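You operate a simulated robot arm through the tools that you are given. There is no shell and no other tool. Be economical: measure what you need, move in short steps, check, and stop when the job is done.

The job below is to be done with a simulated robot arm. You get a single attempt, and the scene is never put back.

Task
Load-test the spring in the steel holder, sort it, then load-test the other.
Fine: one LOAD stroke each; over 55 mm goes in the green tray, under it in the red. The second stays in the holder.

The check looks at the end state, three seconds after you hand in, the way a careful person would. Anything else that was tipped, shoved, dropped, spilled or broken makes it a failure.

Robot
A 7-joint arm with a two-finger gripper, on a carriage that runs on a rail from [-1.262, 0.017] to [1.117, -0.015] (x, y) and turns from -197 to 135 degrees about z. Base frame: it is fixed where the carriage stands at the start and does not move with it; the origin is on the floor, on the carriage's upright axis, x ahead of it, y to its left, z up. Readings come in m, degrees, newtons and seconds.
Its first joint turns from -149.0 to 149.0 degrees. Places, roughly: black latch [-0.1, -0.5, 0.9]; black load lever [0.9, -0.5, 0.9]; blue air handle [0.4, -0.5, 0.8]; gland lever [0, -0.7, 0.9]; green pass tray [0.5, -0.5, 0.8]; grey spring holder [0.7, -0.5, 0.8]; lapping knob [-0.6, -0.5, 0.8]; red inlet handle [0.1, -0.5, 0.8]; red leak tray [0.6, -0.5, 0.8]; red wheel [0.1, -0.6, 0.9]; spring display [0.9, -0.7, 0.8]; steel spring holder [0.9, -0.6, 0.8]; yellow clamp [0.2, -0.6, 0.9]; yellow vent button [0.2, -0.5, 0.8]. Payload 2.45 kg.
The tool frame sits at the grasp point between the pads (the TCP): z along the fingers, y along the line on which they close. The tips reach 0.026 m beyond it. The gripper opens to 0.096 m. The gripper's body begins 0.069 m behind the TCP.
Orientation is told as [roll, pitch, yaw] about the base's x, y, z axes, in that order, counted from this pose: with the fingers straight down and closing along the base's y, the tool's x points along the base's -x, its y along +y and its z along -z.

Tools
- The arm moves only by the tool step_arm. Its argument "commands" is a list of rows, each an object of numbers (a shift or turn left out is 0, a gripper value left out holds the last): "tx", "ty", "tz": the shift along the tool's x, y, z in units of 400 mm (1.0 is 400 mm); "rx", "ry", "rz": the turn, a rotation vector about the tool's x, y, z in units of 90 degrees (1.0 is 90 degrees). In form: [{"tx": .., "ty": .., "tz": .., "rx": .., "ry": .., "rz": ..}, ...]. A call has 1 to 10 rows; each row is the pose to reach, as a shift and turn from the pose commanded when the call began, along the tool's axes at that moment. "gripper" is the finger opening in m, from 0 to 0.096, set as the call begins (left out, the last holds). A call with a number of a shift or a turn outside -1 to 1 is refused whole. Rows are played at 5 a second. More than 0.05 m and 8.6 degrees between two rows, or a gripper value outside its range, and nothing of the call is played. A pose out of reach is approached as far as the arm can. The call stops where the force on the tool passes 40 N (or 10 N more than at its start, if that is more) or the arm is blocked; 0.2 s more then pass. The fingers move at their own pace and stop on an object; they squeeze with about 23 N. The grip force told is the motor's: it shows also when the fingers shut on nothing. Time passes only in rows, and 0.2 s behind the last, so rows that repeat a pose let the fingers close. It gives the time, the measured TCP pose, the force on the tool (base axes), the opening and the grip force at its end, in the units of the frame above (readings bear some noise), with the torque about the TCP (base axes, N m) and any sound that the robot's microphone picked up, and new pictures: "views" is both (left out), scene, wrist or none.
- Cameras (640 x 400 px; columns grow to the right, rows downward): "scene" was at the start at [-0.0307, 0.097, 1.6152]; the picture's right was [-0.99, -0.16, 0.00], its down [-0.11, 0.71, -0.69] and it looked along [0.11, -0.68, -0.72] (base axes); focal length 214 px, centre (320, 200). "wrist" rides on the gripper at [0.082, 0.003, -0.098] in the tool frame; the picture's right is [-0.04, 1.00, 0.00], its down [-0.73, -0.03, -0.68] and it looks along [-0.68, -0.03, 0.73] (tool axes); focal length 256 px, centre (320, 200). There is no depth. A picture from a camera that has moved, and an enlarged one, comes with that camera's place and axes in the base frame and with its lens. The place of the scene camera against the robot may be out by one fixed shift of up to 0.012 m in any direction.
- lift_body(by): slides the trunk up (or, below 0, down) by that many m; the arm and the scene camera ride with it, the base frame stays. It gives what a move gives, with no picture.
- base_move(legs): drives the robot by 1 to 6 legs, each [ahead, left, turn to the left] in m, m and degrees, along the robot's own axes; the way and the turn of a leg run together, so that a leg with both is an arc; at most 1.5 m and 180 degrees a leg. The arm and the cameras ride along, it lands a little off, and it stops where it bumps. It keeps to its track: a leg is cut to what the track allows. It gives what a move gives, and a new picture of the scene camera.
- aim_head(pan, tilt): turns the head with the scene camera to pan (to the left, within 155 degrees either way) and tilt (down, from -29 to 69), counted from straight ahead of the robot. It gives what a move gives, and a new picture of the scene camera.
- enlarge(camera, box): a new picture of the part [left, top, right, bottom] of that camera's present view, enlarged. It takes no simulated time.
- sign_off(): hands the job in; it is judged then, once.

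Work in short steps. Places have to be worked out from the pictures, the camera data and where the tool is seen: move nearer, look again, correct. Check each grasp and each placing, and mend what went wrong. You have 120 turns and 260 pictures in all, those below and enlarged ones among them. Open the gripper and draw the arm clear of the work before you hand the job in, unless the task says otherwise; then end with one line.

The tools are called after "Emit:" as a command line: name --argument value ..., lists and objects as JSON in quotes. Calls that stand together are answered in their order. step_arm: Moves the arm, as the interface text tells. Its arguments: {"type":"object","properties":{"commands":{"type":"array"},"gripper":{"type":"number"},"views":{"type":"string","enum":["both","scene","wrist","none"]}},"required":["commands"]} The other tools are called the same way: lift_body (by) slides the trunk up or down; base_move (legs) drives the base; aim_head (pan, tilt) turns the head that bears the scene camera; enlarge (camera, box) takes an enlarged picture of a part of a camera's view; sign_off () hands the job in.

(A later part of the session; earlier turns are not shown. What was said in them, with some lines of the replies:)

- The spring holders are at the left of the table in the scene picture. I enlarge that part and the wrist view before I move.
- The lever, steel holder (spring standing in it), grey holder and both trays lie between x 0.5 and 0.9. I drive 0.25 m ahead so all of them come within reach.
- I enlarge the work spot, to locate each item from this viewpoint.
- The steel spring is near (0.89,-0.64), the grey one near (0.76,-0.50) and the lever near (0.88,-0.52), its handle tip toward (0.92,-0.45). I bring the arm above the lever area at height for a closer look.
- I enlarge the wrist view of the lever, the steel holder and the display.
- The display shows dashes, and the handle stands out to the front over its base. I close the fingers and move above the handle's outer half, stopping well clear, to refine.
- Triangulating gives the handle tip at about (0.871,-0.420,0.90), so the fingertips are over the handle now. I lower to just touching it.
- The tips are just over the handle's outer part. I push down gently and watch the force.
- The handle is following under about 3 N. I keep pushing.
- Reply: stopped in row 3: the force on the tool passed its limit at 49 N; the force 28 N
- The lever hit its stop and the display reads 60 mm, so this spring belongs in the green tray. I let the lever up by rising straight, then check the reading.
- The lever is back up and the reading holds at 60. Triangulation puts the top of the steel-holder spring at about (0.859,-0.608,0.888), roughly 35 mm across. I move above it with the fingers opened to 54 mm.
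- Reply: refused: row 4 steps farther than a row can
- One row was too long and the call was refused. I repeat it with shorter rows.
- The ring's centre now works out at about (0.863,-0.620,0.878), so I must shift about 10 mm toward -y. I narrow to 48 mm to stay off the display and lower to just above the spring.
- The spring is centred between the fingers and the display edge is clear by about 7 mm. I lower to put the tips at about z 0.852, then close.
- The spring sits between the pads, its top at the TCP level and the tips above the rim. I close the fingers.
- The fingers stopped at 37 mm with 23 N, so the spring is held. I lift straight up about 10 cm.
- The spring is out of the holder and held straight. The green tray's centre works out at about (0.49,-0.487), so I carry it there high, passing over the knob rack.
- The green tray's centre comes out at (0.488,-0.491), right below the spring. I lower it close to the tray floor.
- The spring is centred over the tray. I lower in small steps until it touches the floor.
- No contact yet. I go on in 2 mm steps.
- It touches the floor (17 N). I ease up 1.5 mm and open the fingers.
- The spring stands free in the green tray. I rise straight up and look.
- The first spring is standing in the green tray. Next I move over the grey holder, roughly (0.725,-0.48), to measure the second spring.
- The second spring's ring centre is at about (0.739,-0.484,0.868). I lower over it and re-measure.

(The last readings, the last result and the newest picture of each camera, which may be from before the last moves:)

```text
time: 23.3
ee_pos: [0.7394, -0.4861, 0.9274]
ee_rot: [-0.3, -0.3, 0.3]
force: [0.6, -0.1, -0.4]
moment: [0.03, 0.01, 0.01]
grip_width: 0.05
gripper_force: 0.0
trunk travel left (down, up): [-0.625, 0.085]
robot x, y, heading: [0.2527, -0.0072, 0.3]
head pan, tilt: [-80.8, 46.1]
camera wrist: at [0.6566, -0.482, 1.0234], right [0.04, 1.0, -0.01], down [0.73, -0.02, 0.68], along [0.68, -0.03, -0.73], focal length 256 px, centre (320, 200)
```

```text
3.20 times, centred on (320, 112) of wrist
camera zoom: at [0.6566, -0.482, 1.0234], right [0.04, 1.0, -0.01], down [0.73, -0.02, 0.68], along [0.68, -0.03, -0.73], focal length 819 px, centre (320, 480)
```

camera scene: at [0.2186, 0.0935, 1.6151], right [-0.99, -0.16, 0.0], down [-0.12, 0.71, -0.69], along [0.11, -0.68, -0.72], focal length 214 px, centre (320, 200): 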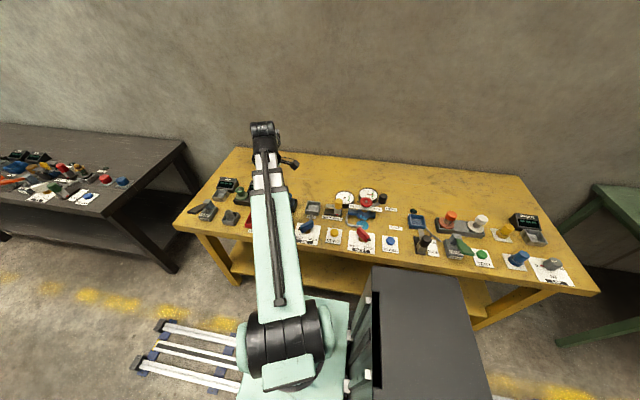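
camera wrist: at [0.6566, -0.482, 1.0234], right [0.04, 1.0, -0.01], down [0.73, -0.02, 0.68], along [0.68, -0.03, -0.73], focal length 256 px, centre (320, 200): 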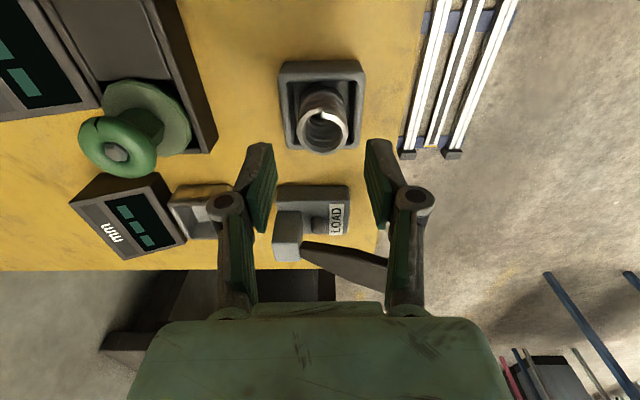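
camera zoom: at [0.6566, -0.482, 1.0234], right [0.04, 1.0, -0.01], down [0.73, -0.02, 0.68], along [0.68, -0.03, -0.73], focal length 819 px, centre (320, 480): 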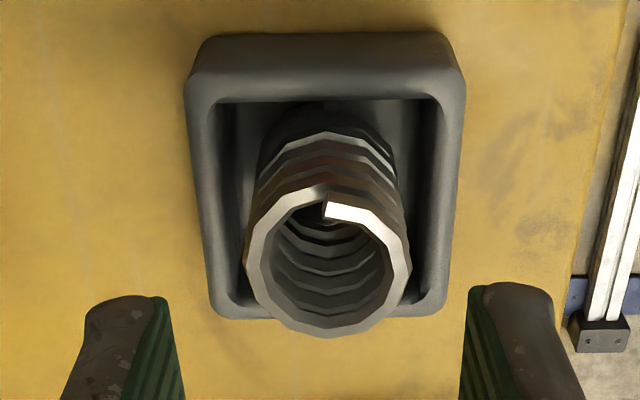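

The ring centre holds at about (0.738,-0.4845) with its top near z 0.87. I lower to the same grip height as before and look.

Emit:
step_arm --commands '[{"tx": 0.004, "ty": 0.004, "tz": 0.05}, {"tx": 0.004, "ty": 0.004, "tz": 0.1}, {"tx": 0.004, "ty": 0.004, "tz": 0.128}, {"tx": 0.004, "ty": 0.004, "tz": 0.128}]' --views "wrist"

Emit:
enlarge --camera "wrist" --box '[220, 80, 420, 205]'

```text
time: 24.3
ee_pos: [0.7382, -0.484, 0.876]
ee_rot: [-0.2, -0.3, 0.3]
force: [-0.1, 0.9, -0.5]
moment: [0.04, 0.02, 0.02]
grip_width: 0.0498
gripper_force: 0.1
trunk travel left (down, up): [-0.625, 0.085]
robot x, y, heading: [0.2497, -0.0033, 0.6]
head pan, tilt: [-80.8, 46.1]
camera wrist: at [0.6556, -0.48, 0.9718], right [0.04, 1.0, -0.01], down [0.73, -0.02, 0.68], along [0.68, -0.03, -0.73], focal length 256 px, centre (320, 200)
```

wrist: 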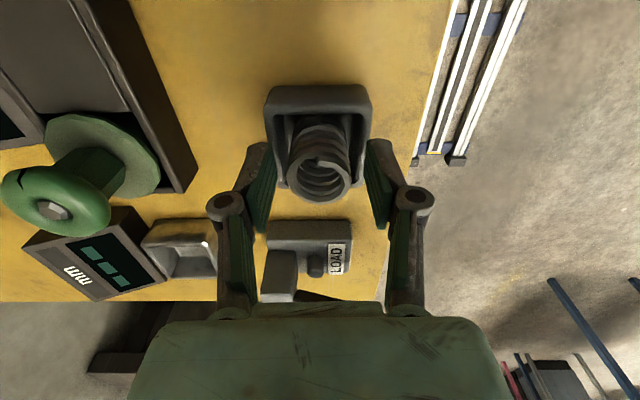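

```text
3.20 times, centred on (320, 142) of wrist
camera zoom: at [0.6556, -0.48, 0.9718], right [0.04, 1.0, -0.01], down [0.73, -0.02, 0.68], along [0.68, -0.03, -0.73], focal length 819 px, centre (320, 384)
```

zoom: 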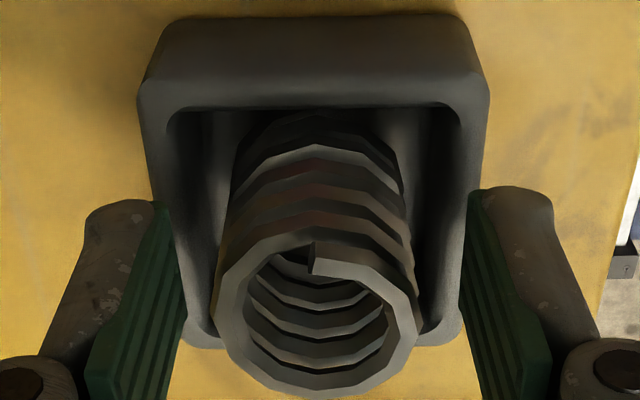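

The spring is centred with its top near z 0.869 and the tips clear of the rim. I close.

Emit:
step_arm --commands '[{}, {}, {}]' --gripper 0.02 --views "none"

Emit:
step_arm --commands '[{"tz": -0.03}, {"tz": -0.07}, {"tz": -0.13}, {"tz": -0.2}, {"tz": -0.3}, {"tz": -0.35}]' --views "wrist"

```text
time: 25.1
ee_pos: [0.7366, -0.4843, 0.876]
ee_rot: [-0.3, -0.2, 0.3]
force: [-1.0, 0.7, 1.9]
moment: [-0.04, 0.02, -0.01]
grip_width: 0.0369
gripper_force: 23.0
trunk travel left (down, up): [-0.625, 0.085]
robot x, y, heading: [0.2481, -0.0001, 0.4]
head pan, tilt: [-80.8, 46.1]
```

```text
time: 26.5
ee_pos: [0.7357, -0.4838, 1.0164]
ee_rot: [-0.3, -0.3, 0.2]
force: [0.1, 0.1, -0.2]
moment: [0.0, 0.02, 0.0]
grip_width: 0.0369
gripper_force: 22.9
trunk travel left (down, up): [-0.625, 0.085]
robot x, y, heading: [0.2506, -0.0036, 0.2]
head pan, tilt: [-80.8, 46.1]
camera wrist: at [0.6531, -0.4795, 1.1131], right [0.04, 1.0, 0.0], down [0.73, -0.02, 0.68], along [0.68, -0.03, -0.73], focal length 256 px, centre (320, 200)
```

wrist: 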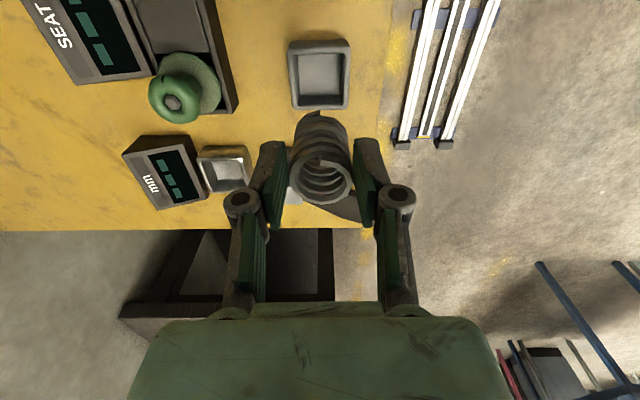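

The second spring is held. I carry it above the steel holder at (0.863,-0.620), the place where I gripped the first.

Emit:
step_arm --commands '[{"tx": -0.06, "ty": -0.065}, {"tx": -0.13, "ty": -0.14}, {"tx": -0.2, "ty": -0.215}, {"tx": -0.27, "ty": -0.29}, {"tx": -0.318, "ty": -0.342}, {"tx": -0.318, "ty": -0.342}]' --views "wrist"

Emit:
enlarge --camera "wrist" --box '[220, 10, 420, 135]'

```text
time: 27.9
ee_pos: [0.8634, -0.6187, 1.0187]
ee_rot: [-0.3, -0.3, 0.3]
force: [0.5, -0.4, -0.8]
moment: [0.02, 0.03, -0.01]
grip_width: 0.037
gripper_force: 23.4
trunk travel left (down, up): [-0.625, 0.085]
robot x, y, heading: [0.247, -0.0001, 0.4]
head pan, tilt: [-80.8, 46.1]
camera wrist: at [0.7809, -0.6154, 1.1149], right [0.04, 1.0, -0.01], down [0.73, -0.02, 0.68], along [0.68, -0.03, -0.73], focal length 256 px, centre (320, 200)
```

wrist: 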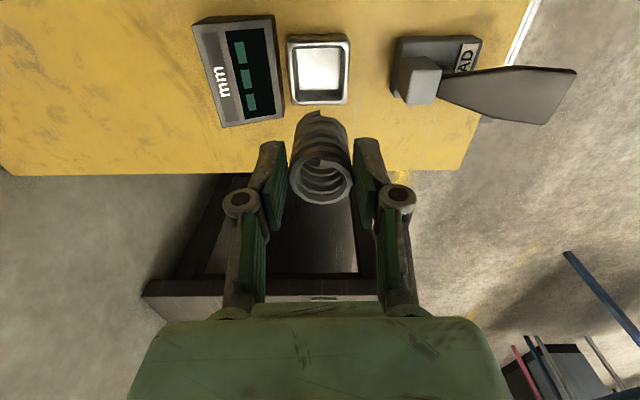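

```text
3.20 times, centred on (320, 72) of wrist
camera zoom: at [0.7809, -0.6154, 1.1149], right [0.04, 1.0, -0.01], down [0.73, -0.02, 0.68], along [0.68, -0.03, -0.73], focal length 819 px, centre (320, 608)
```

zoom: 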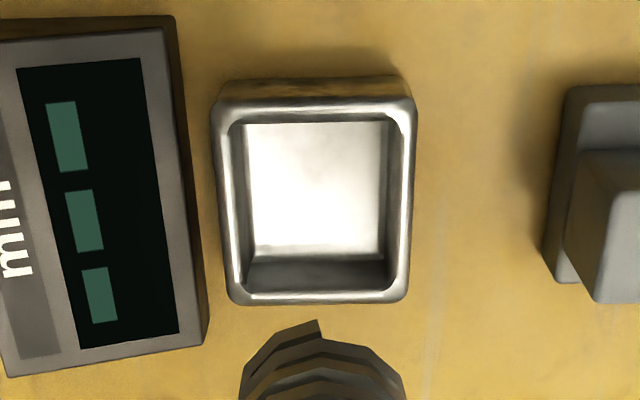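

The holder's floor centre measures (0.864,-0.621), so the spring is lined up. I lower to just above contact.

Emit:
step_arm --commands '[{"ty": -0.005, "tz": 0.08}, {"ty": -0.005, "tz": 0.16}, {"ty": -0.005, "tz": 0.23}, {"ty": -0.005, "tz": 0.28}, {"ty": -0.005, "tz": 0.31}]' --views "wrist"

Emit:
enlarge --camera "wrist" --box '[220, 60, 420, 185]'

```text
time: 29.1
ee_pos: [0.8648, -0.6231, 0.8934]
ee_rot: [-0.3, -0.3, 0.4]
force: [0.9, 0.2, -0.7]
moment: [-0.01, -0.02, 0.02]
grip_width: 0.0366
gripper_force: 23.2
trunk travel left (down, up): [-0.625, 0.085]
robot x, y, heading: [0.2492, 0.002, 0.0]
head pan, tilt: [-80.8, 46.1]
camera wrist: at [0.7819, -0.619, 0.9894], right [0.04, 1.0, -0.01], down [0.73, -0.02, 0.68], along [0.68, -0.03, -0.73], focal length 256 px, centre (320, 200)
```

wrist: 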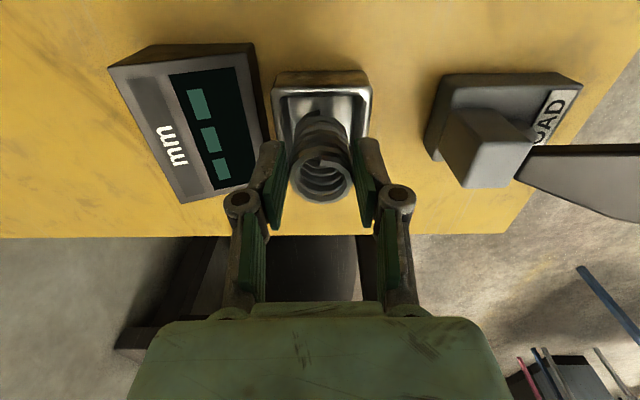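

```text
3.20 times, centred on (320, 122) of wrist
camera zoom: at [0.7819, -0.619, 0.9894], right [0.04, 1.0, -0.01], down [0.73, -0.02, 0.68], along [0.68, -0.03, -0.73], focal length 819 px, centre (320, 448)
```

zoom: 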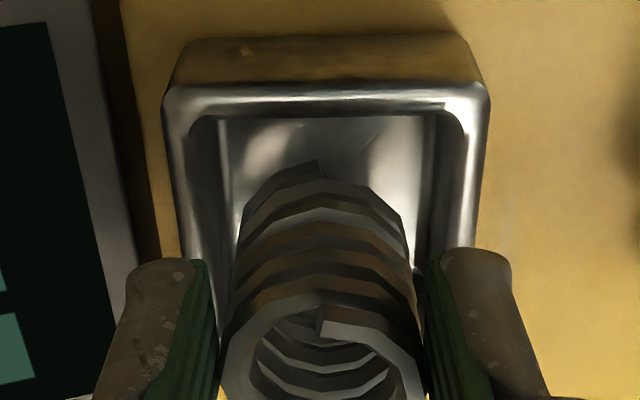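

It is inside the holder. I lower slowly to contact.

Emit:
step_arm --commands '[{"tz": 0.012}, {"tz": 0.024}, {"tz": 0.034}, {"tz": 0.039}]' --views "none"

```text
time: 30.1
ee_pos: [0.8643, -0.6223, 0.8788]
ee_rot: [-0.2, -0.2, 0.3]
force: [0.0, 0.0, -1.0]
moment: [0.02, 0.04, 0.02]
grip_width: 0.037
gripper_force: 22.7
trunk travel left (down, up): [-0.625, 0.085]
robot x, y, heading: [0.2479, -0.0047, 0.3]
head pan, tilt: [-80.8, 46.1]
```

No contact yet. I go on in 1.6 mm steps.

Emit:
step_arm --commands '[{"tz": 0.004}, {"tz": 0.008}]' --views "none"

```text
time: 30.7
ee_pos: [0.8636, -0.6217, 0.8753]
ee_rot: [-0.3, -0.3, 0.3]
force: [-0.5, 1.8, 3.9]
moment: [0.06, -0.01, 0.03]
grip_width: 0.0369
gripper_force: 22.6
trunk travel left (down, up): [-0.625, 0.085]
robot x, y, heading: [0.2488, -0.0008, 0.3]
head pan, tilt: [-80.8, 46.1]
```

It now touches the floor lightly (about 4 N). I open to 48 mm to stay off the display, and look.

Emit:
step_arm --commands '[{}, {}]' --gripper 0.048 --views "wrist"

Emit:
step_arm --commands '[{"tz": -0.05}, {"tz": -0.12}, {"tz": -0.22}, {"tz": -0.32}]' --views "wrist"

Emit:
enlarge --camera "wrist" --box '[200, 20, 440, 170]'

```text
time: 31.3
ee_pos: [0.8645, -0.6226, 0.8743]
ee_rot: [-0.3, -0.2, 0.3]
force: [0.0, -0.2, 0.3]
moment: [0.0, 0.06, -0.02]
grip_width: 0.0481
gripper_force: 0.0
trunk travel left (down, up): [-0.625, 0.085]
robot x, y, heading: [0.2509, -0.0052, 0.2]
head pan, tilt: [-80.8, 46.1]
camera wrist: at [0.7821, -0.6187, 0.9712], right [0.04, 1.0, -0.01], down [0.73, -0.02, 0.68], along [0.68, -0.03, -0.73], focal length 256 px, centre (320, 200)
```

wrist: 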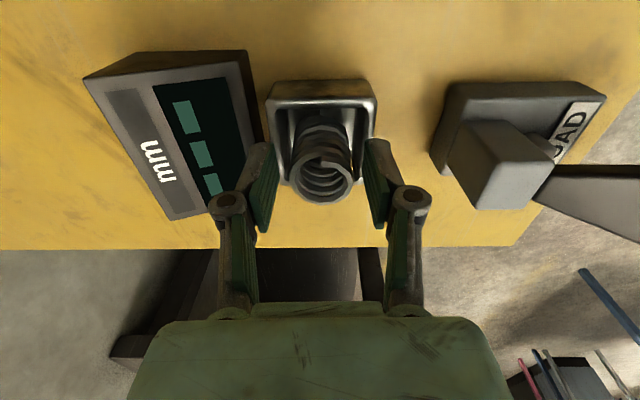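

```text
time: 32.3
ee_pos: [0.8625, -0.6201, 1.0026]
ee_rot: [-0.2, -0.3, 0.2]
force: [0.0, -0.4, -0.5]
moment: [0.01, -0.04, -0.01]
grip_width: 0.0479
gripper_force: 0.0
trunk travel left (down, up): [-0.625, 0.085]
robot x, y, heading: [0.2485, -0.0035, 0.3]
head pan, tilt: [-80.8, 46.1]
camera wrist: at [0.7801, -0.6162, 1.0988], right [0.04, 1.0, -0.01], down [0.73, -0.02, 0.68], along [0.68, -0.03, -0.73], focal length 256 px, centre (320, 200)
```

wrist: 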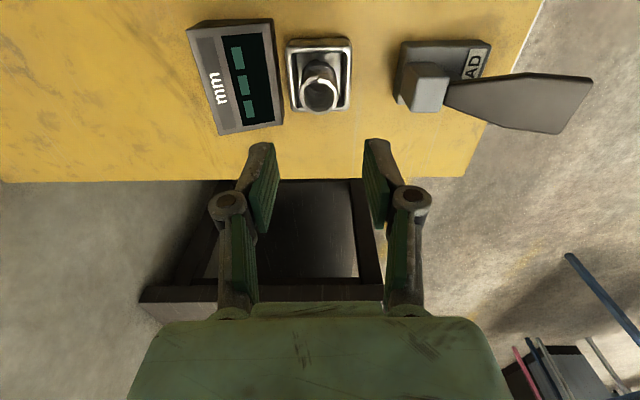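

```text
2.67 times, centred on (320, 95) of wrist
camera zoom: at [0.7801, -0.6162, 1.0988], right [0.04, 1.0, -0.01], down [0.73, -0.02, 0.68], along [0.68, -0.03, -0.73], focal length 683 px, centre (320, 480)
```

zoom: 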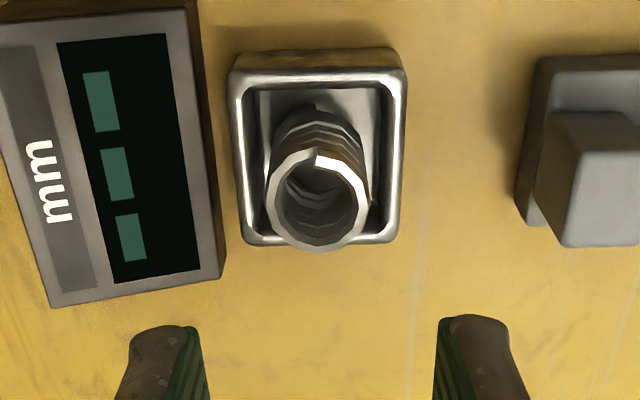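

The second spring sits in the steel holder and the display is back to dashes. I close the fingers and go above the lever handle at (0.874,-0.440).

Emit:
step_arm --commands '[{"tx": -0.005, "ty": 0.1}, {"tx": -0.015, "ty": 0.2}, {"tx": -0.025, "ty": 0.3}, {"tx": -0.028, "ty": 0.4}, {"tx": -0.028, "ty": 0.4515}, {"tx": -0.028, "ty": 0.4515, "tz": 0.08}, {"tx": -0.028, "ty": 0.4515, "tz": 0.165}]' --gripper 0 --views "wrist"

```text
time: 33.9
ee_pos: [0.8743, -0.4421, 0.9353]
ee_rot: [-0.3, -0.3, 0.3]
force: [-0.7, 0.2, 0.8]
moment: [0.03, 0.02, -0.01]
grip_width: 0.0001
gripper_force: 23.5
trunk travel left (down, up): [-0.625, 0.085]
robot x, y, heading: [0.2511, -0.001, 0.3]
head pan, tilt: [-80.8, 46.1]
camera wrist: at [0.7922, -0.4384, 1.0316], right [0.04, 1.0, 0.0], down [0.73, -0.02, 0.68], along [0.68, -0.03, -0.73], focal length 256 px, centre (320, 200)
```

wrist: 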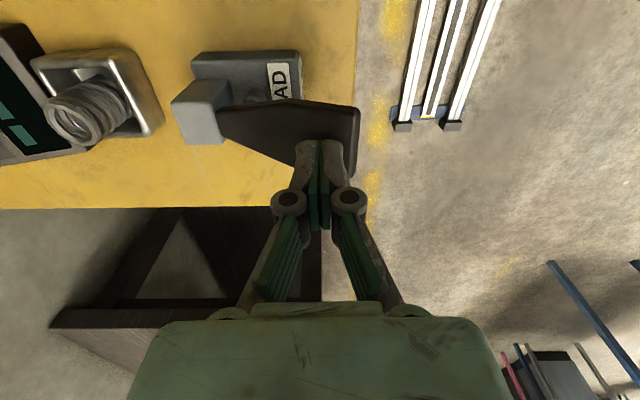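

The tips are in the same spot as before, over the handle. I make the one stroke, pushing down until the stop.

Emit:
step_arm --commands '[{"tz": 0.025}, {"tz": 0.05}, {"tz": 0.075}, {"tz": 0.1}, {"tz": 0.12}, {"tz": 0.135}, {"tz": 0.15}, {"tz": 0.165}]' --views "none"

Emit:
enlarge --camera "scene" --box '[180, 160, 308, 240]'

```text
time: 35.6
ee_pos: [0.8754, -0.441, 0.8808]
ee_rot: [-0.6, -0.8, 0.4]
force: [-3.5, 4.1, 25.2]
moment: [-0.08, 0.23, -0.02]
grip_width: 0.0
gripper_force: 28.4
trunk travel left (down, up): [-0.625, 0.085]
robot x, y, heading: [0.2509, -0.0039, 0.3]
head pan, tilt: [-80.8, 46.1]
stopped in row 8: the force on the tool passed its limit at 48 N (the readings are from after the stop); the commanded pose is now the measured one
```

```text
5.00 times, centred on (244, 200) of scene
camera zoom: at [0.2161, 0.0955, 1.6152], right [-0.99, -0.16, 0.0], down [-0.12, 0.71, -0.69], along [0.12, -0.68, -0.72], focal length 1072 px, centre (700, 200)
```

zoom: 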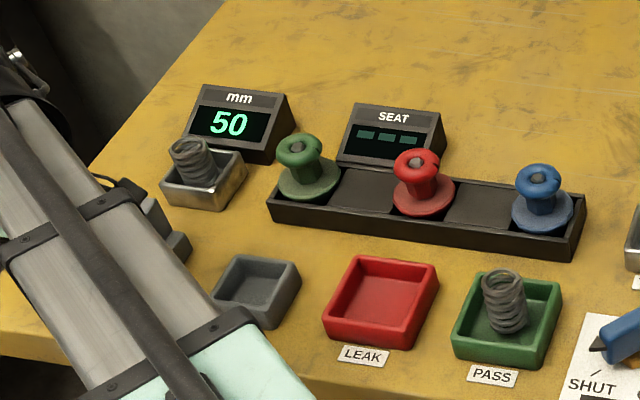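

The second stroke reads 50 mm; that spring stays in the holder. I rise off the lever, draw clear toward the front and open the gripper.

Emit:
step_arm --commands '[{"tz": -0.08}, {"tz": -0.18}, {"tz": -0.28}, {"tz": -0.38}, {"tz": -0.48}, {"tz": -0.55, "ty": 0.08}, {"tz": -0.6, "ty": 0.18}, {"tz": -0.6, "ty": 0.28}]' --views "none"

Emit:
step_arm --commands '[{}, {"tx": -0.1}, {"tx": -0.2}]' --gripper 0.09 --views "wrist"

Emit:
enlarge --camera "scene" --box '[165, 160, 309, 250]'

```text
time: 37.4
ee_pos: [0.872, -0.3285, 1.1146]
ee_rot: [-0.5, -0.6, 0.4]
force: [0.2, 0.0, -0.5]
moment: [-0.02, 0.01, 0.0]
grip_width: 0.0002
gripper_force: 28.3
trunk travel left (down, up): [-0.625, 0.085]
robot x, y, heading: [0.2519, -0.0045, 0.3]
head pan, tilt: [-80.8, 46.1]
```

```text
time: 38.2
ee_pos: [0.9519, -0.328, 1.1173]
ee_rot: [-0.6, -0.6, 0.3]
force: [0.2, -0.2, -0.5]
moment: [0.0, 0.02, -0.01]
grip_width: 0.0901
gripper_force: 0.0
trunk travel left (down, up): [-0.625, 0.085]
robot x, y, heading: [0.254, -0.0003, 0.2]
head pan, tilt: [-80.8, 46.1]
camera wrist: at [0.8695, -0.3243, 1.213], right [0.04, 1.0, -0.01], down [0.73, -0.02, 0.69], along [0.69, -0.03, -0.73], focal length 256 px, centre (320, 200)
```

wrist: 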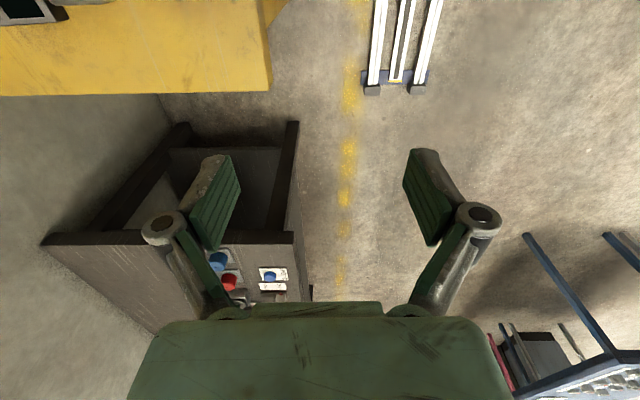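

```text
4.44 times, centred on (237, 205) of scene
camera zoom: at [0.2193, 0.0934, 1.6151], right [-0.99, -0.16, 0.0], down [-0.12, 0.71, -0.69], along [0.11, -0.68, -0.72], focal length 953 px, centre (689, 178)
```

zoom: 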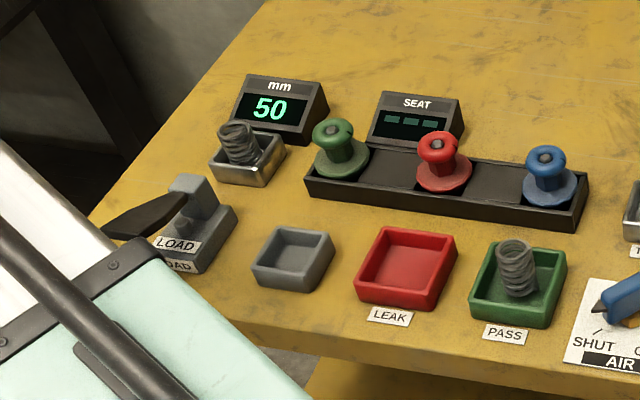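

The first spring (60 mm) stands in the green tray and the second (50 mm) is in the steel holder. The lever is up, nothing else has moved, and the arm is clear with the gripper open, so I hand in.

Emit:
sign_off

```text
The job is handed in.
```

Both springs had one LOAD stroke each: the first read 60 mm and stands in the green tray; the second read 50 mm and stays in the steel holder.
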